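You operate a simulated robot arm through the tools that you are given. There is no shell and no other tool. Be economical: measure what you need, move in short steps, check, and stop when the job is done.

Carry out the task below with a simulated robot arm. There is one attempt and no reset: what you move stays moved.

TASK
Slide the blue foam sample along the tail of the straight belt until it stands next to the sanding block.

It is judged by the outcome, as a careful person would: the job done as asked, and still so three seconds after it is handed in. It fails if anything else is knocked over, pushed out of place, dropped, spilled or broken.

THE ROBOT
A 7-joint arm with a two-finger parallel gripper, fixed in place. Base frame: the origin is at the foot of the arm, x ahead of it, y to its left, z up; the work surface is at about z = 0. Lengths are in mm, angles in degrees, forces in N, time in s.
With the tool pointing down near the work surface it reaches from about 240 to 620 mm from the base axis. Its first joint turns from -66.0 to 66.0 degrees. Payload 2.6 kg.
Tool frame: the origin (TCP) lies between the finger pads and is the grasp point; the fingertips stand 30 mm ahead of it; z points along the fingers, y is the line along which they close. The gripper opens to 94 mm. The fingers are 28 mm wide and 10 mm thick; the gripper's body (50 by 96 mm) begins 55 mm behind the TCP.
Orientation is told as [roll, pitch, yaw] about the base's x, y, z axes, in that order, counted from this pose: with the fingers straight down and closing along the base's y, the tool's x points along the base's -x, its y along +y and its z along -z.

THE INTERFACE
- The arm moves only by the tool jog_arm. Its arguments are lists of equal length, an entry for each row: "slide": the shift along the tool's x, y, z in units of 200 mm (1.0 is 200 mm), a list of three; "angular": the turn, a rotation vector about the tool's x, y, z in units of 120 degrees (1.0 is 120 degrees), a list of three; "hand": the gripper command, from -1 (shut) to 1 (fully open), values between in proportion. In form: {"slide": [[tx, ty, tz], ...], "angular": [[wx, wy, wz], ...], "hand": [hand, ...]}. A call has 1 to 20 rows; each row is the pose to reach, as a shift and turn from the pose commanded when the call began, along the tool's axes at that moment. A call with a number of a shift or a turn outside -1 to 1 is refused whole. A row lasts 0.2 s, in which the tool goes at most 50 mm and 8.6 degrees; a call with a longer step from one row to the next is refused whole, and so is a gripper value outside its range. A pose out of reach is approached as far as the arm can. The call stops where the force on the tool passes 40 N (or 10 N more than at its start, if that is more) or the arm is blocked; 0.2 s more then pass. The fingers move at their own pace (about 72 mm/s each) and stop on an object; they squeeze with about 33 N. The grip force told is the motor's: it shows also when the fingers shut on nothing. Time passes only in rows, and 0.2 s behind the last, so rows that repeat a pose let the fingers close. It gives the time, the measured TCP pose, the force on the tool (base axes), the opening and the grip force at its end, in the units of the frame above (readings bear some noise), and new pictures: "show" is both (left out), scene, wrist or none.
- Cameras (640 x 400 px; columns grow to the right, rows downward): "scene" is fixed at [29.5, 423.6, 539.4]; the picture's right is [-0.82, -0.58, 0.00], its down [-0.41, 0.58, -0.70] and it looks along [0.40, -0.57, -0.72] (base axes); focal length 318 px, centre (320, 200). "wrist" rides on the gripper at [-37, 0, -58] in the tool frame; the picture's right is [0.00, -1.00, 0.00], its down [0.97, 0.00, -0.24] and it looks along [0.24, 0.00, 0.97] (tool axes); focal length 218 px, centre (320, 200).
- point_at(camera, pixels): there is no depth. For up to 12 entries [column, row, z] of the newest picture of that camera ("zoom" is the newest enlarged one), the place [x, y] in the base frame at which the ray of that pixel passes the height z, good to about 2 mm, but the place of the scene camera against the robot may be out by one fixed shift of up to 18 mm in any direction. No time passes.
- close_up(camera, box): a new picture of the part [left, top, right, bottom] of that camera's present view, enlarged. No time passes.
- job_done(): hands the job in; it is judged then, once.

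Work in short steps. Measure before you move; look again where a grasp or a placing could have gone wrong, and mend it. You have 60 turns and 120 pictures in all, the two below and enlarged ones among them. Open the gripper and draw the arm clear of the work before you hand the job in, unless the task says otherwise; then end with one line.

The tools are called after "Emit:" as name(argument=value, ...) on one line, values as JSON. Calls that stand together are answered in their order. jog_arm: Moves the arm, as the interface text tells. Its arguments: {"type":"object","properties":{"slide":{"type":"array"},"angular":{"type":"array"},"hand":{"type":"array"},"show":{"type":"string","enum":["both","scene","wrist","none"]}},"required":["slide","angular","hand"]} The other tools are called the same way: point_at (camera, pixels) gives the place at which the rays of pixels pass given heights; close_up (camera, box) takes an enlarged picture of a part of a camera's view; job_done () hands the job in.

At the start:

```text
time: 0.0
position: [286.9, 161.5, 222.2]
tcp_rot: [-0.1, 0.0, 0.0]
force: [-0.6, -0.1, -0.1]
opening: 94.0
grip_force: 0.1
```

scene: 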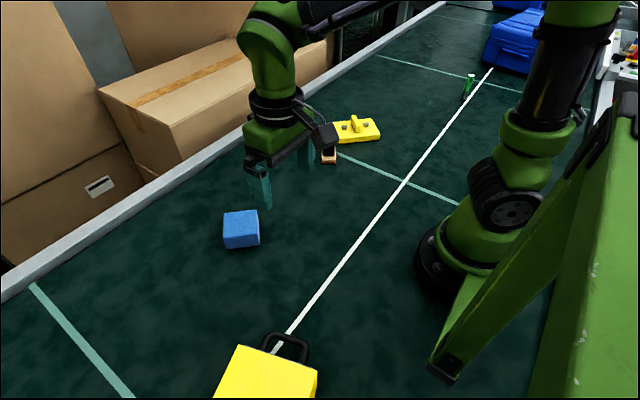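
wrist: 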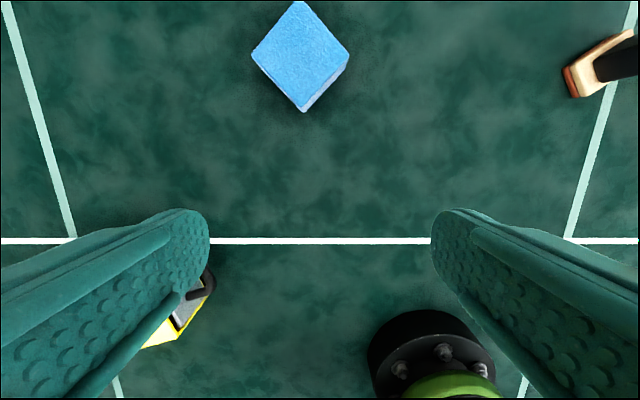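

The blue foam is at scene (240,228) and a wood/black object is near (328,155). I'll enlarge both views and measure.

Emit:
close_up(camera="scene", box=[200, 90, 400, 260])

Emit:
close_up(camera="wrist", box=[520, 0, 640, 120])

Emit:
point_at(camera="wrist", pixels=[[298, 2, 50], [252, 57, 50], [301, 96, 50], [349, 52, 50], [303, 112, 0], [573, 97, 0], [565, 70, 0], [600, 95, 0], [320, 240, 0], [570, 240, 0], [72, 240, 0]])

Emit:
point_at(camera="scene", pixels=[[227, 249, 0], [259, 244, 0], [322, 163, 0], [335, 163, 0], [340, 142, 0], [380, 138, 0], [338, 153, 0], [403, 180, 0], [470, 95, 0]])

```text
2.35 times, centred on (300, 175) of scene
```

zoom: 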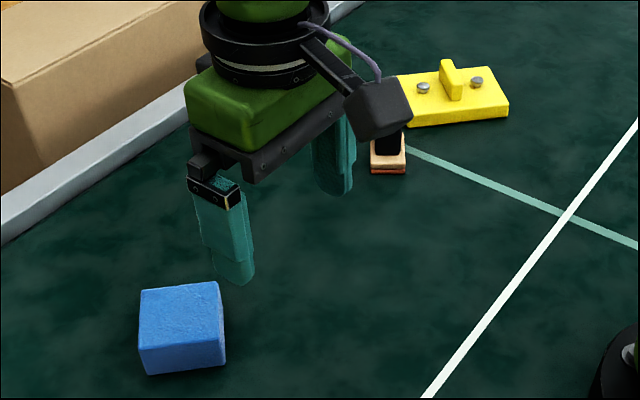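

```text
3.33 times, centred on (580, 60) of wrist
```

zoom: 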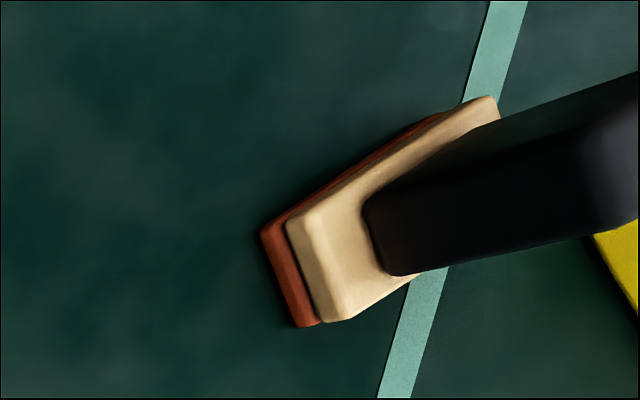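

```text
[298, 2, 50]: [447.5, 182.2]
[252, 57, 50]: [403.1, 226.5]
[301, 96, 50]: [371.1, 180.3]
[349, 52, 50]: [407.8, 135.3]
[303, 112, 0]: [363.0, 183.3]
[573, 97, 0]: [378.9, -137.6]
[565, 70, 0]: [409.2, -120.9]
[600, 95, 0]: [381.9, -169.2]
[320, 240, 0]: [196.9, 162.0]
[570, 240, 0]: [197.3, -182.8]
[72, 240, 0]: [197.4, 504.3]
```

```text
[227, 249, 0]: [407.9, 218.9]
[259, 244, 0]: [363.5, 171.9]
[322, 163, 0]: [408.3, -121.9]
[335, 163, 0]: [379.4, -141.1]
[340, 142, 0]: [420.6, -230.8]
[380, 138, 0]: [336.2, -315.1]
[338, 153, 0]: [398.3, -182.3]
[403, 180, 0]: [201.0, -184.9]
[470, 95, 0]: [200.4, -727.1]
```

I need the foam's true height and footprint, so I'm enlarging it in both cameras.

Emit:
close_up(camera="scene", box=[208, 198, 272, 262])

Emit:
close_up(camera="wrist", box=[240, 0, 360, 120])

```text
6.25 times, centred on (240, 230) of scene
```

zoom: 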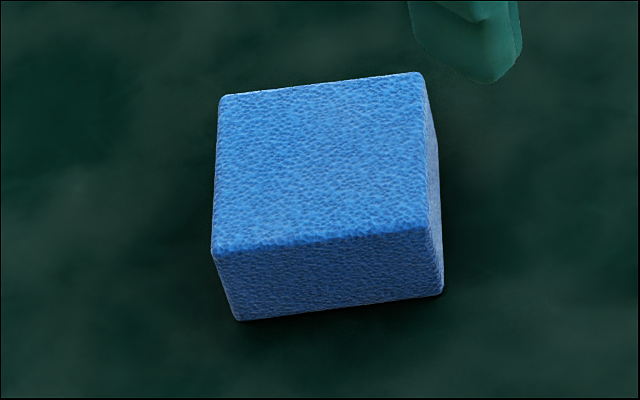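

```text
3.33 times, centred on (300, 60) of wrist
```

zoom: 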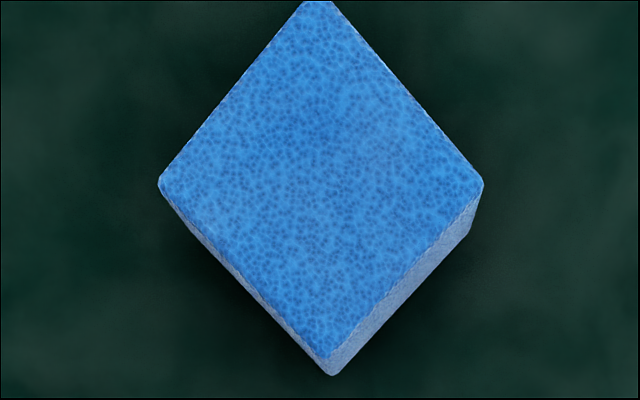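

Reading corners precisely: wrist near corner top (301.5,107) / bottom (303.5,112.8), right corner top (349,54.6) / bottom (344.4,70.5). I'm converting these at candidate heights.

Emit:
point_at(camera="wrist", pixels=[[344.4, 70.5, 0], [303.5, 112.8, 0], [349, 54.6, 30], [301.5, 107, 30], [349, 54.6, 45], [301.5, 107, 45], [252, 56, 45], [298, 0, 45]])

Emit:
point_at(camera="scene", pixels=[[226.9, 249.2, 0], [259.2, 244.9, 0], [222.9, 238.8, 45], [257.3, 235.1, 45], [255.5, 209.7, 45], [224.3, 213.5, 45], [222.9, 238.8, 30], [257.3, 235.1, 30]])

```text
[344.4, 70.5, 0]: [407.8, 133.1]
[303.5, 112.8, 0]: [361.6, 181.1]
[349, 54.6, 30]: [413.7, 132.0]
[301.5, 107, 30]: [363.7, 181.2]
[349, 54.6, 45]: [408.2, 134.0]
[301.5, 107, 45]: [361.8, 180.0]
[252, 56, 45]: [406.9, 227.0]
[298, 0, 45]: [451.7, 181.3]
```

```text
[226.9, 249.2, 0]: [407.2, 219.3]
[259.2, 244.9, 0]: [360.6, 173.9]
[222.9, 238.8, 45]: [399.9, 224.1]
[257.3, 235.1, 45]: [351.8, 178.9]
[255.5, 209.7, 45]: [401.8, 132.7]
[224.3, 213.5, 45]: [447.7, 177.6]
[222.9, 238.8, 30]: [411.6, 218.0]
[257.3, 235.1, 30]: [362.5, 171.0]
```

The foam is about 65x65x45 with its centre near (407,180), turned 45°. I move above it at yaw -45, staying at z≈150, and then inspect the sanding block.

Emit:
jog_arm(slide=[[-0.1, 0.015, 0.06], [-0.2, 0.031, 0.12], [-0.3, 0.046, 0.18], [-0.4, 0.062, 0.24], [-0.5, 0.077, 0.3], [-0.6, 0.0925, 0.36], [-0.6, 0.0925, 0.36]], angular=[[0, 0, 0.0625], [0, 0, 0.125], [0, 0, 0.1875], [0, 0, 0.25], [0, 0, 0.3125], [0, 0, 0.375], [0, 0, 0.375]], hand=[1, 1, 1, 1, 1, 1, 1])

```text
time: 1.6
position: [408.1, 178.3, 149.6]
tcp_rot: [0.0, 0.0, -45.1]
force: [-0.2, -0.3, 0.5]
opening: 94.0
grip_force: 0.1
```

scene: 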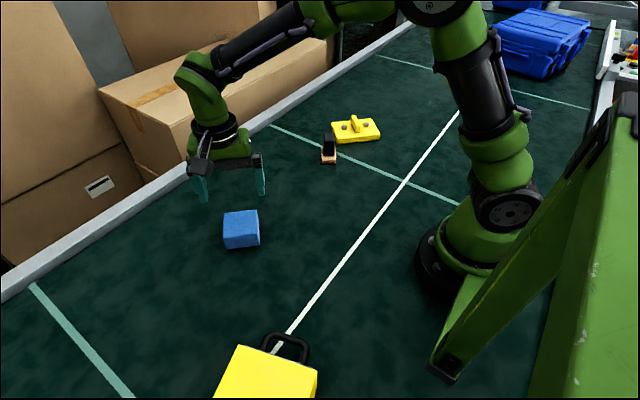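
wrist: 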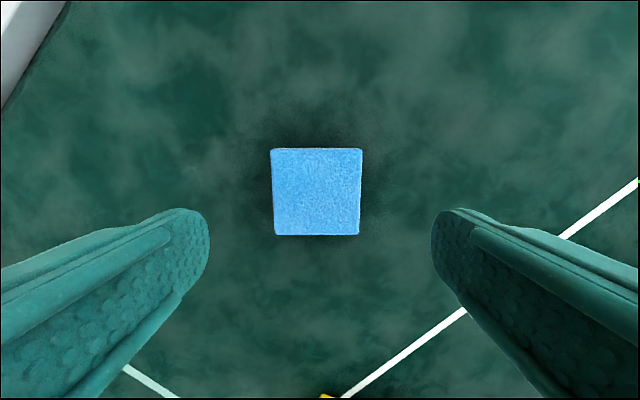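

The foam is well centred and square between the fingers. Next I check the sanding block's handle height around scene (330,145).

Emit:
close_up(camera="scene", box=[305, 100, 395, 175])

Emit:
point_at(camera="wrist", pixels=[[271, 149, 45], [362, 149, 45], [359, 235, 45], [275, 235, 45]])

```text
5.33 times, centred on (350, 138) of scene
```

zoom: 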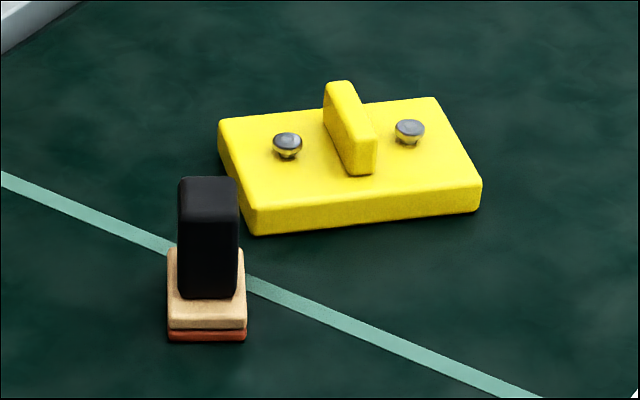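

```text
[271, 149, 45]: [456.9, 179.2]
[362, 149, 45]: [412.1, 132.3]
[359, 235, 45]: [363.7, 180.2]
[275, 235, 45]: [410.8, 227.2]
```

The foam centre is (411,180) and the sanding block's handle is tall, about 90 mm. I grip the foam's rear part, 17 mm back, so the wrist camera stays clear of the handle later, and descend to z≈36.

Emit:
jog_arm(slide=[[0.086, 0.014, 0.0], [0.086, 0.014, 0.12], [0.086, 0.014, 0.24], [0.086, 0.014, 0.36], [0.086, 0.014, 0.46], [0.086, 0.014, 0.52], [0.086, 0.014, 0.566], [0.086, 0.014, 0.566]], angular=[[0, 0, 0], [0, 0, 0], [0, 0, 0], [0, 0, 0], [0, 0, 0], [0, 0, 0], [0, 0, 0], [0, 0, 0]], hand=[1, 1, 1, 1, 1, 1, 1, 1])

```text
time: 3.4
position: [395.7, 193.6, 35.0]
tcp_rot: [0.0, 0.0, -45.0]
force: [-0.2, -0.1, 0.0]
opening: 94.2
grip_force: 0.0
```

scene: 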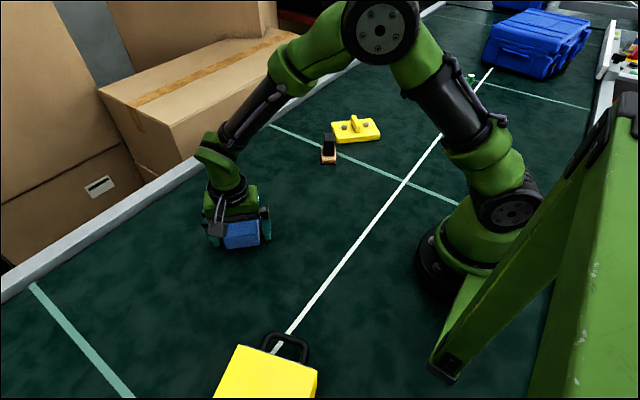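
wrist: 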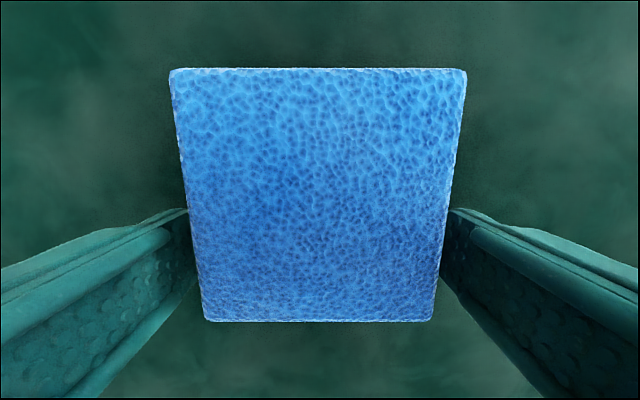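

The foam sits centred between the fingers. I close on it without moving.

Emit:
jog_arm(slide=[[0, 0, 0], [0, 0, 0], [0, 0, 0], [0, 0, 0]], angular=[[0, 0, 0], [0, 0, 0], [0, 0, 0], [0, 0, 0]], hand=[-0.2, -0.2, -0.2, -0.2], show="wrist")

```text
time: 4.4
position: [395.6, 193.6, 36.1]
tcp_rot: [0.1, 0.0, -45.0]
force: [-0.2, 0.8, 0.1]
opening: 72.7
grip_force: 33.2
```

wrist: 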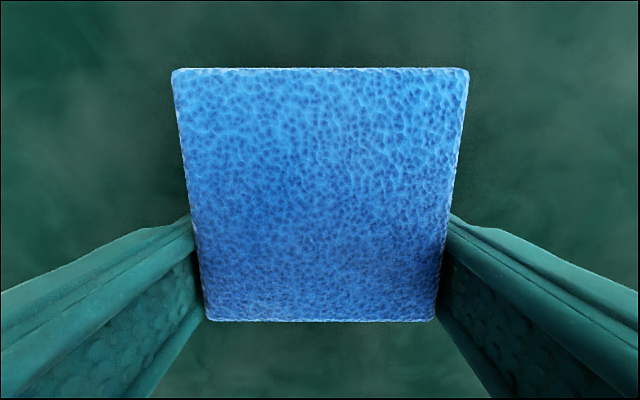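

Gripped: opening 72.7, which with the image gives a foam of about 72x72x36, front face 55 mm ahead of the TCP. I drag it along the belt at constant height toward the sanding block, about 80% of the approach first.

Emit:
jog_arm(slide=[[-0.02, -0.03, 0], [-0.06, -0.09, 0], [-0.105, -0.161, 0], [-0.157, -0.242, 0], [-0.21, -0.323, 0], [-0.262, -0.403, 0], [-0.315, -0.484, 0], [-0.367, -0.565, 0], [-0.42, -0.646, 0], [-0.472, -0.726, 0], [-0.51, -0.784, 0], [-0.525, -0.807, 0], [-0.525, -0.807, 0]], angular=[[0, 0, 0], [0, 0, 0.01], [0, 0, 0.02], [0, 0, 0.03], [0, 0, 0.04], [0, 0, 0.05], [0, 0, 0.06], [0, 0, 0.07], [0, 0, 0.08], [0, 0, 0.09], [0, 0, 0.1], [0, 0, 0.107], [0, 0, 0.107]], hand=[-0.2, -0.2, -0.2, -0.2, -0.2, -0.2, -0.2, -0.2, -0.2, -0.2, -0.2, -0.2, -0.2])

```text
time: 7.2
position: [355.2, 6.8, 35.8]
tcp_rot: [0.1, 0.1, -57.9]
force: [0.3, 1.1, 0.4]
opening: 72.8
grip_force: 33.0
```

scene: 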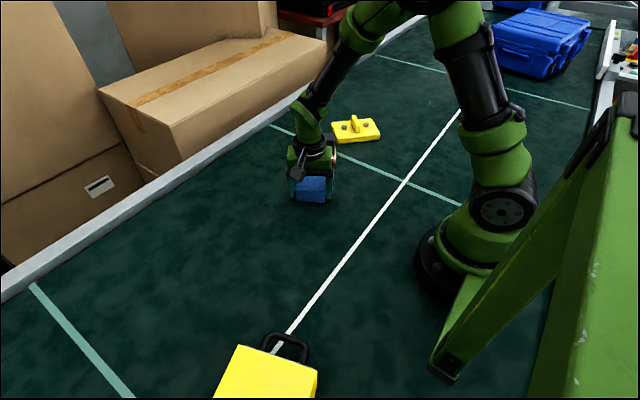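
wrist: 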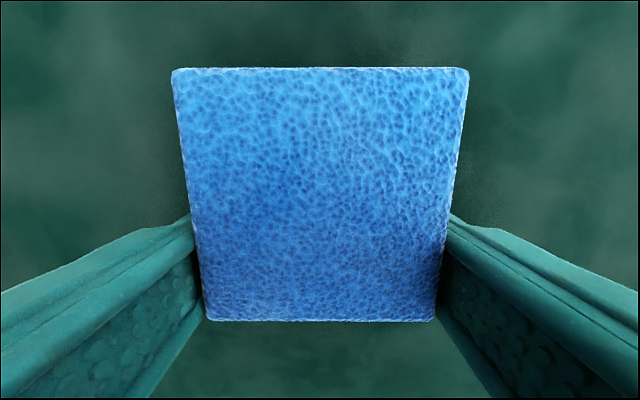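

The grip is steady. I continue to about 45 mm short of the block and look again.

Emit:
jog_arm(slide=[[-0.04, -0.038, 0], [-0.09, -0.085, 0], [-0.14, -0.13, 0], [-0.181, -0.17, 0], [-0.181, -0.17, 0]], angular=[[0, 0, 0.006], [0, 0, 0.013], [0, 0, 0.02], [0, 0, 0.026], [0, 0, 0.026]], hand=[-0.2, -0.2, -0.2, -0.2, -0.2])

```text
time: 8.4
position: [346.4, -44.9, 36.3]
tcp_rot: [0.0, 0.0, -61.0]
force: [-0.8, -0.8, 0.7]
opening: 72.8
grip_force: 32.7
```

scene: 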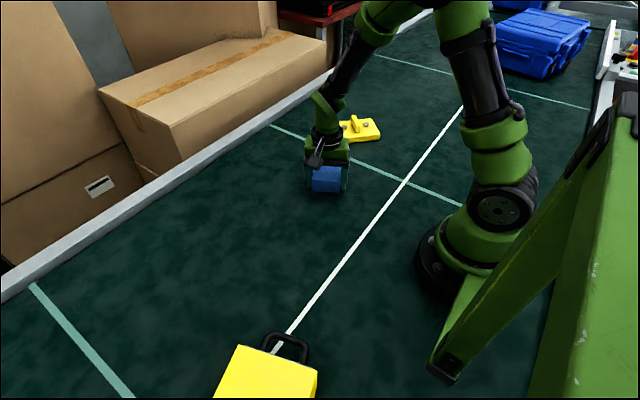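
wrist: 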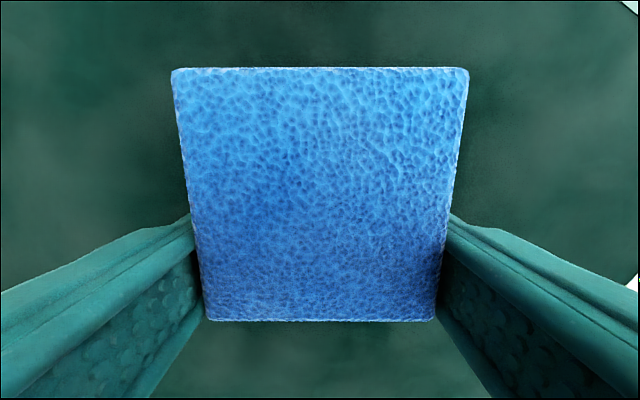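

The sanding block isn't in the wrist view yet, which fits the predicted gap of ~42 mm. I advance 22 mm straight ahead and should then see it at the top of the wrist picture.

Emit:
jog_arm(slide=[[-0.04, 0, 0], [-0.08, 0, 0], [-0.11, 0, 0], [-0.11, 0, 0]], angular=[[0, 0, 0], [0, 0, 0], [0, 0, 0], [0, 0, 0]], hand=[-0.2, -0.2, -0.2, -0.2])

```text
time: 9.4
position: [357.4, -63.8, 35.9]
tcp_rot: [0.0, -0.1, -61.0]
force: [-0.2, 0.5, -0.2]
opening: 72.9
grip_force: 33.0
```

scene: 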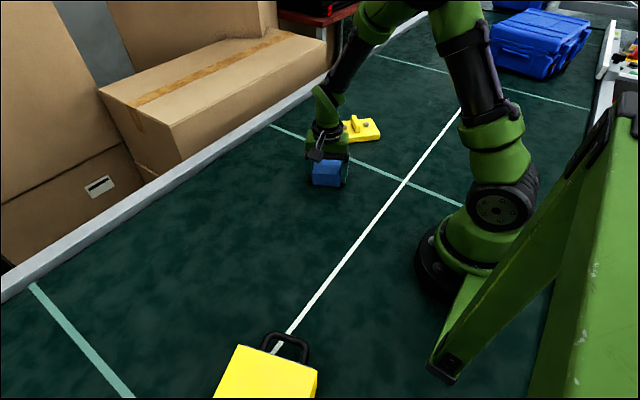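
wrist: 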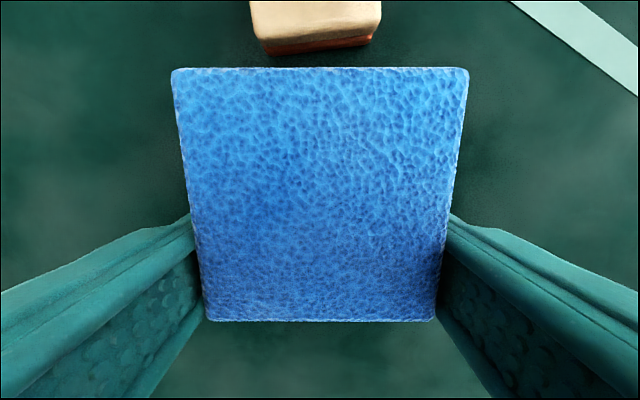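

The sanding block's near edge now shows at wrist rows 40–54, turned by a few degrees. I measure the gap.

Emit:
close_up(camera="wrist", box=[240, 0, 400, 100])

Emit:
point_at(camera="wrist", pixels=[[264, 54, 0], [371, 45, 0], [256, 41, 20], [380, 26, 20], [172, 72, 36], [468, 72, 36]])

```text
4.00 times, centred on (320, 50) of wrist
```

zoom: 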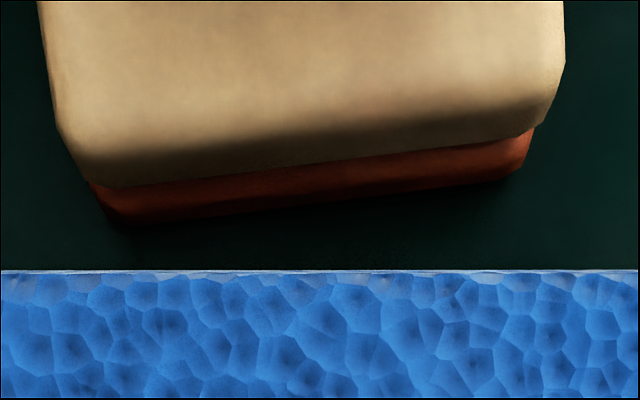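

```text
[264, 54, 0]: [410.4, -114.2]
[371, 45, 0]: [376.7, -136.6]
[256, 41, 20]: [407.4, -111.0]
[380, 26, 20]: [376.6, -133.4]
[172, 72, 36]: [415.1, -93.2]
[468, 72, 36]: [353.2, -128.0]
```

The block's face runs at 33.6° against the foam's 29.3°, and the gap is 16–19 mm. I turn the foam +4° and advance 10 mm, leaving about 7 mm.

Emit:
jog_arm(slide=[[0, -0.008, 0], [-0.01, -0.015, 0], [-0.025, -0.015, 0], [-0.04, -0.015, 0], [-0.05, -0.015, 0], [-0.05, -0.015, 0]], angular=[[0, 0, -0.015], [0, 0, -0.033], [0, 0, -0.033], [0, 0, -0.033], [0, 0, -0.033], [0, 0, -0.033]], hand=[-0.2, -0.2, -0.2, -0.2, -0.2, -0.2])

```text
time: 10.8
position: [359.2, -72.8, 37.0]
tcp_rot: [0.0, 0.0, -57.0]
force: [-0.5, -0.6, -0.5]
opening: 73.0
grip_force: 32.7
```

scene: 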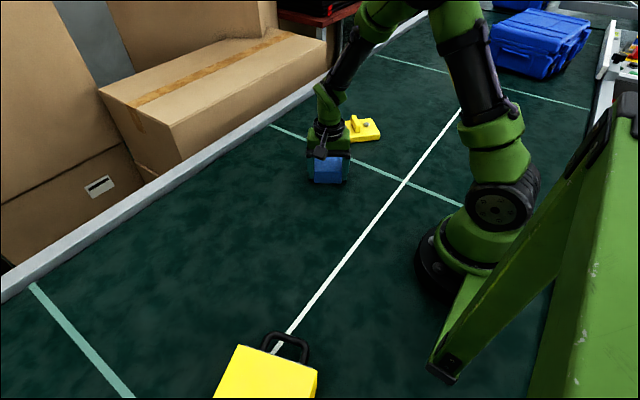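
wrist: 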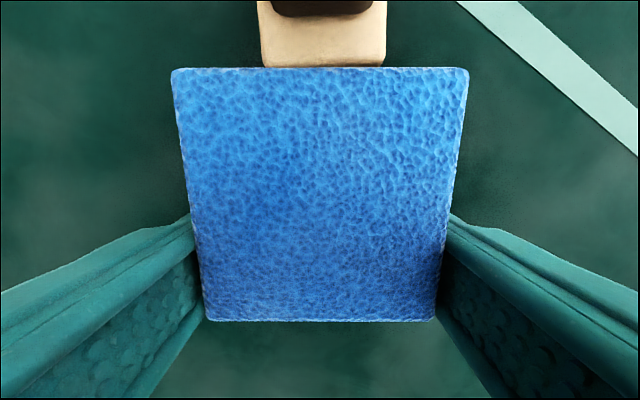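

The faces are parallel with a gap of roughly 7 mm and no contact force. I open the gripper in place.

Emit:
jog_arm(slide=[[0, 0, 0], [0, 0, 0], [0, 0, 0], [0, 0, 0]], angular=[[0, 0, 0], [0, 0, 0], [0, 0, 0], [0, 0, 0]], hand=[0.7, 0.9, 1, 1], show="wrist")

```text
time: 11.8
position: [359.6, -72.1, 37.1]
tcp_rot: [0.0, 0.0, -57.0]
force: [-0.1, 0.0, -0.4]
opening: 94.3
grip_force: 0.1
```

wrist: 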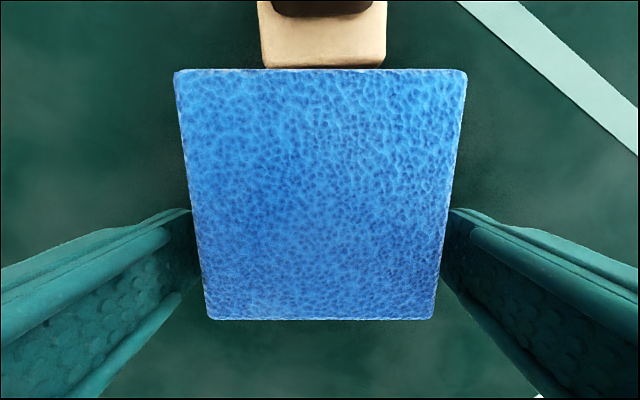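

The foam is free and stayed in place. I back away 40 mm along the fingers' open channel, then rise and retreat.

Emit:
jog_arm(slide=[[0.07, 0, 0], [0.14, 0, 0], [0.2, 0, 0], [0.22, 0, -0.1], [0.25, 0, -0.25], [0.3, 0, -0.4], [0.35, 0, -0.55], [0.42, 0, -0.7], [0.42, 0, -0.7]], angular=[[0, 0, 0], [0, 0, 0], [0, 0, 0], [0, 0, 0], [0, 0, 0], [0, 0, 0], [0, 0, 0], [0, 0, 0], [0, 0, 0]], hand=[1, 1, 1, 1, 1, 1, 1, 1, 1])

```text
time: 13.8
position: [314.3, -2.7, 176.5]
tcp_rot: [0.1, 0.0, -56.9]
force: [0.4, 1.2, -0.5]
opening: 93.8
grip_force: 0.1
```

scene: 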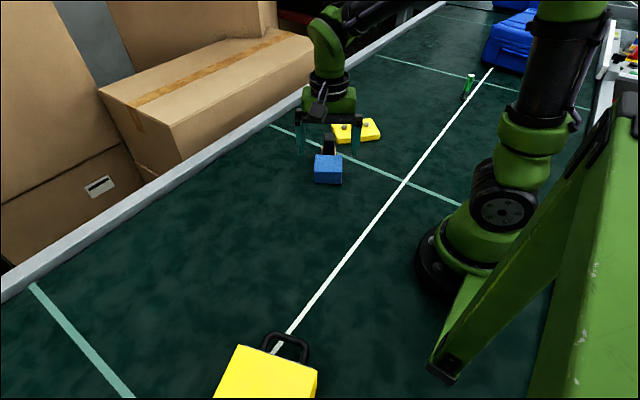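
wrist: 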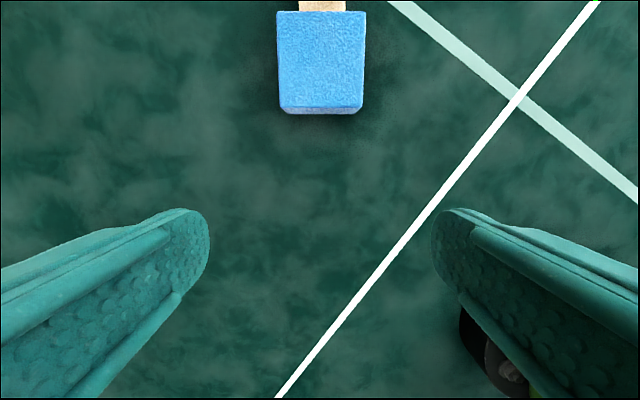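

The foam stands directly in front of the sanding block and the arm is clear. One enlarged check before handing in.

Emit:
close_up(camera="scene", box=[300, 115, 380, 195])

Emit:
close_up(camera="wrist", box=[260, 0, 380, 75])

```text
5.00 times, centred on (340, 155) of scene
```

zoom: 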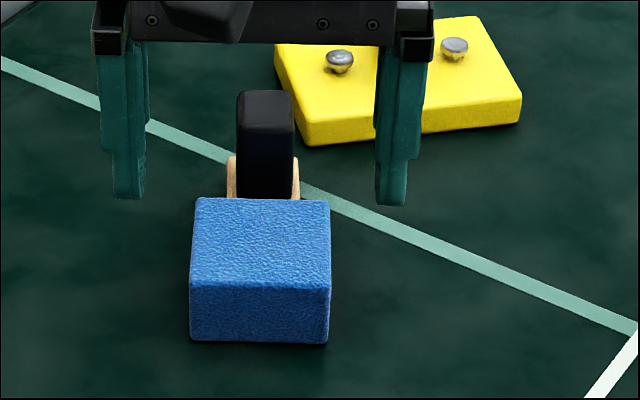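

```text
5.33 times, centred on (320, 38) of wrist
```

zoom: 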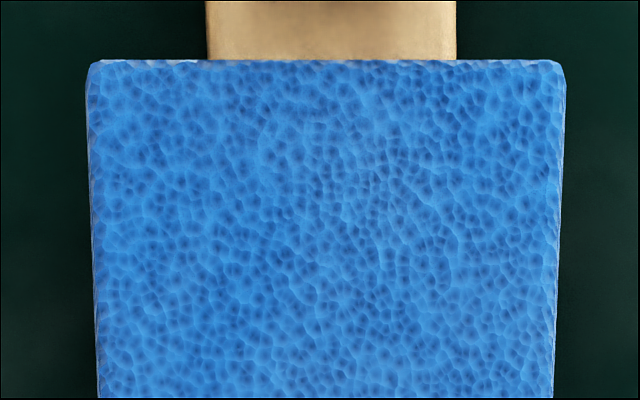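

The sanding block looks undisturbed and the foam is right next to it, so I hand in.

Emit:
job_done()

```text
The job is handed in.
```

I slid the blue foam sample along the belt until it stood squarely in front of the sanding block, about 7 mm away. Nothing else looked disturbed in the last pictures, and I opened the gripper and drew the arm clear before handing in.
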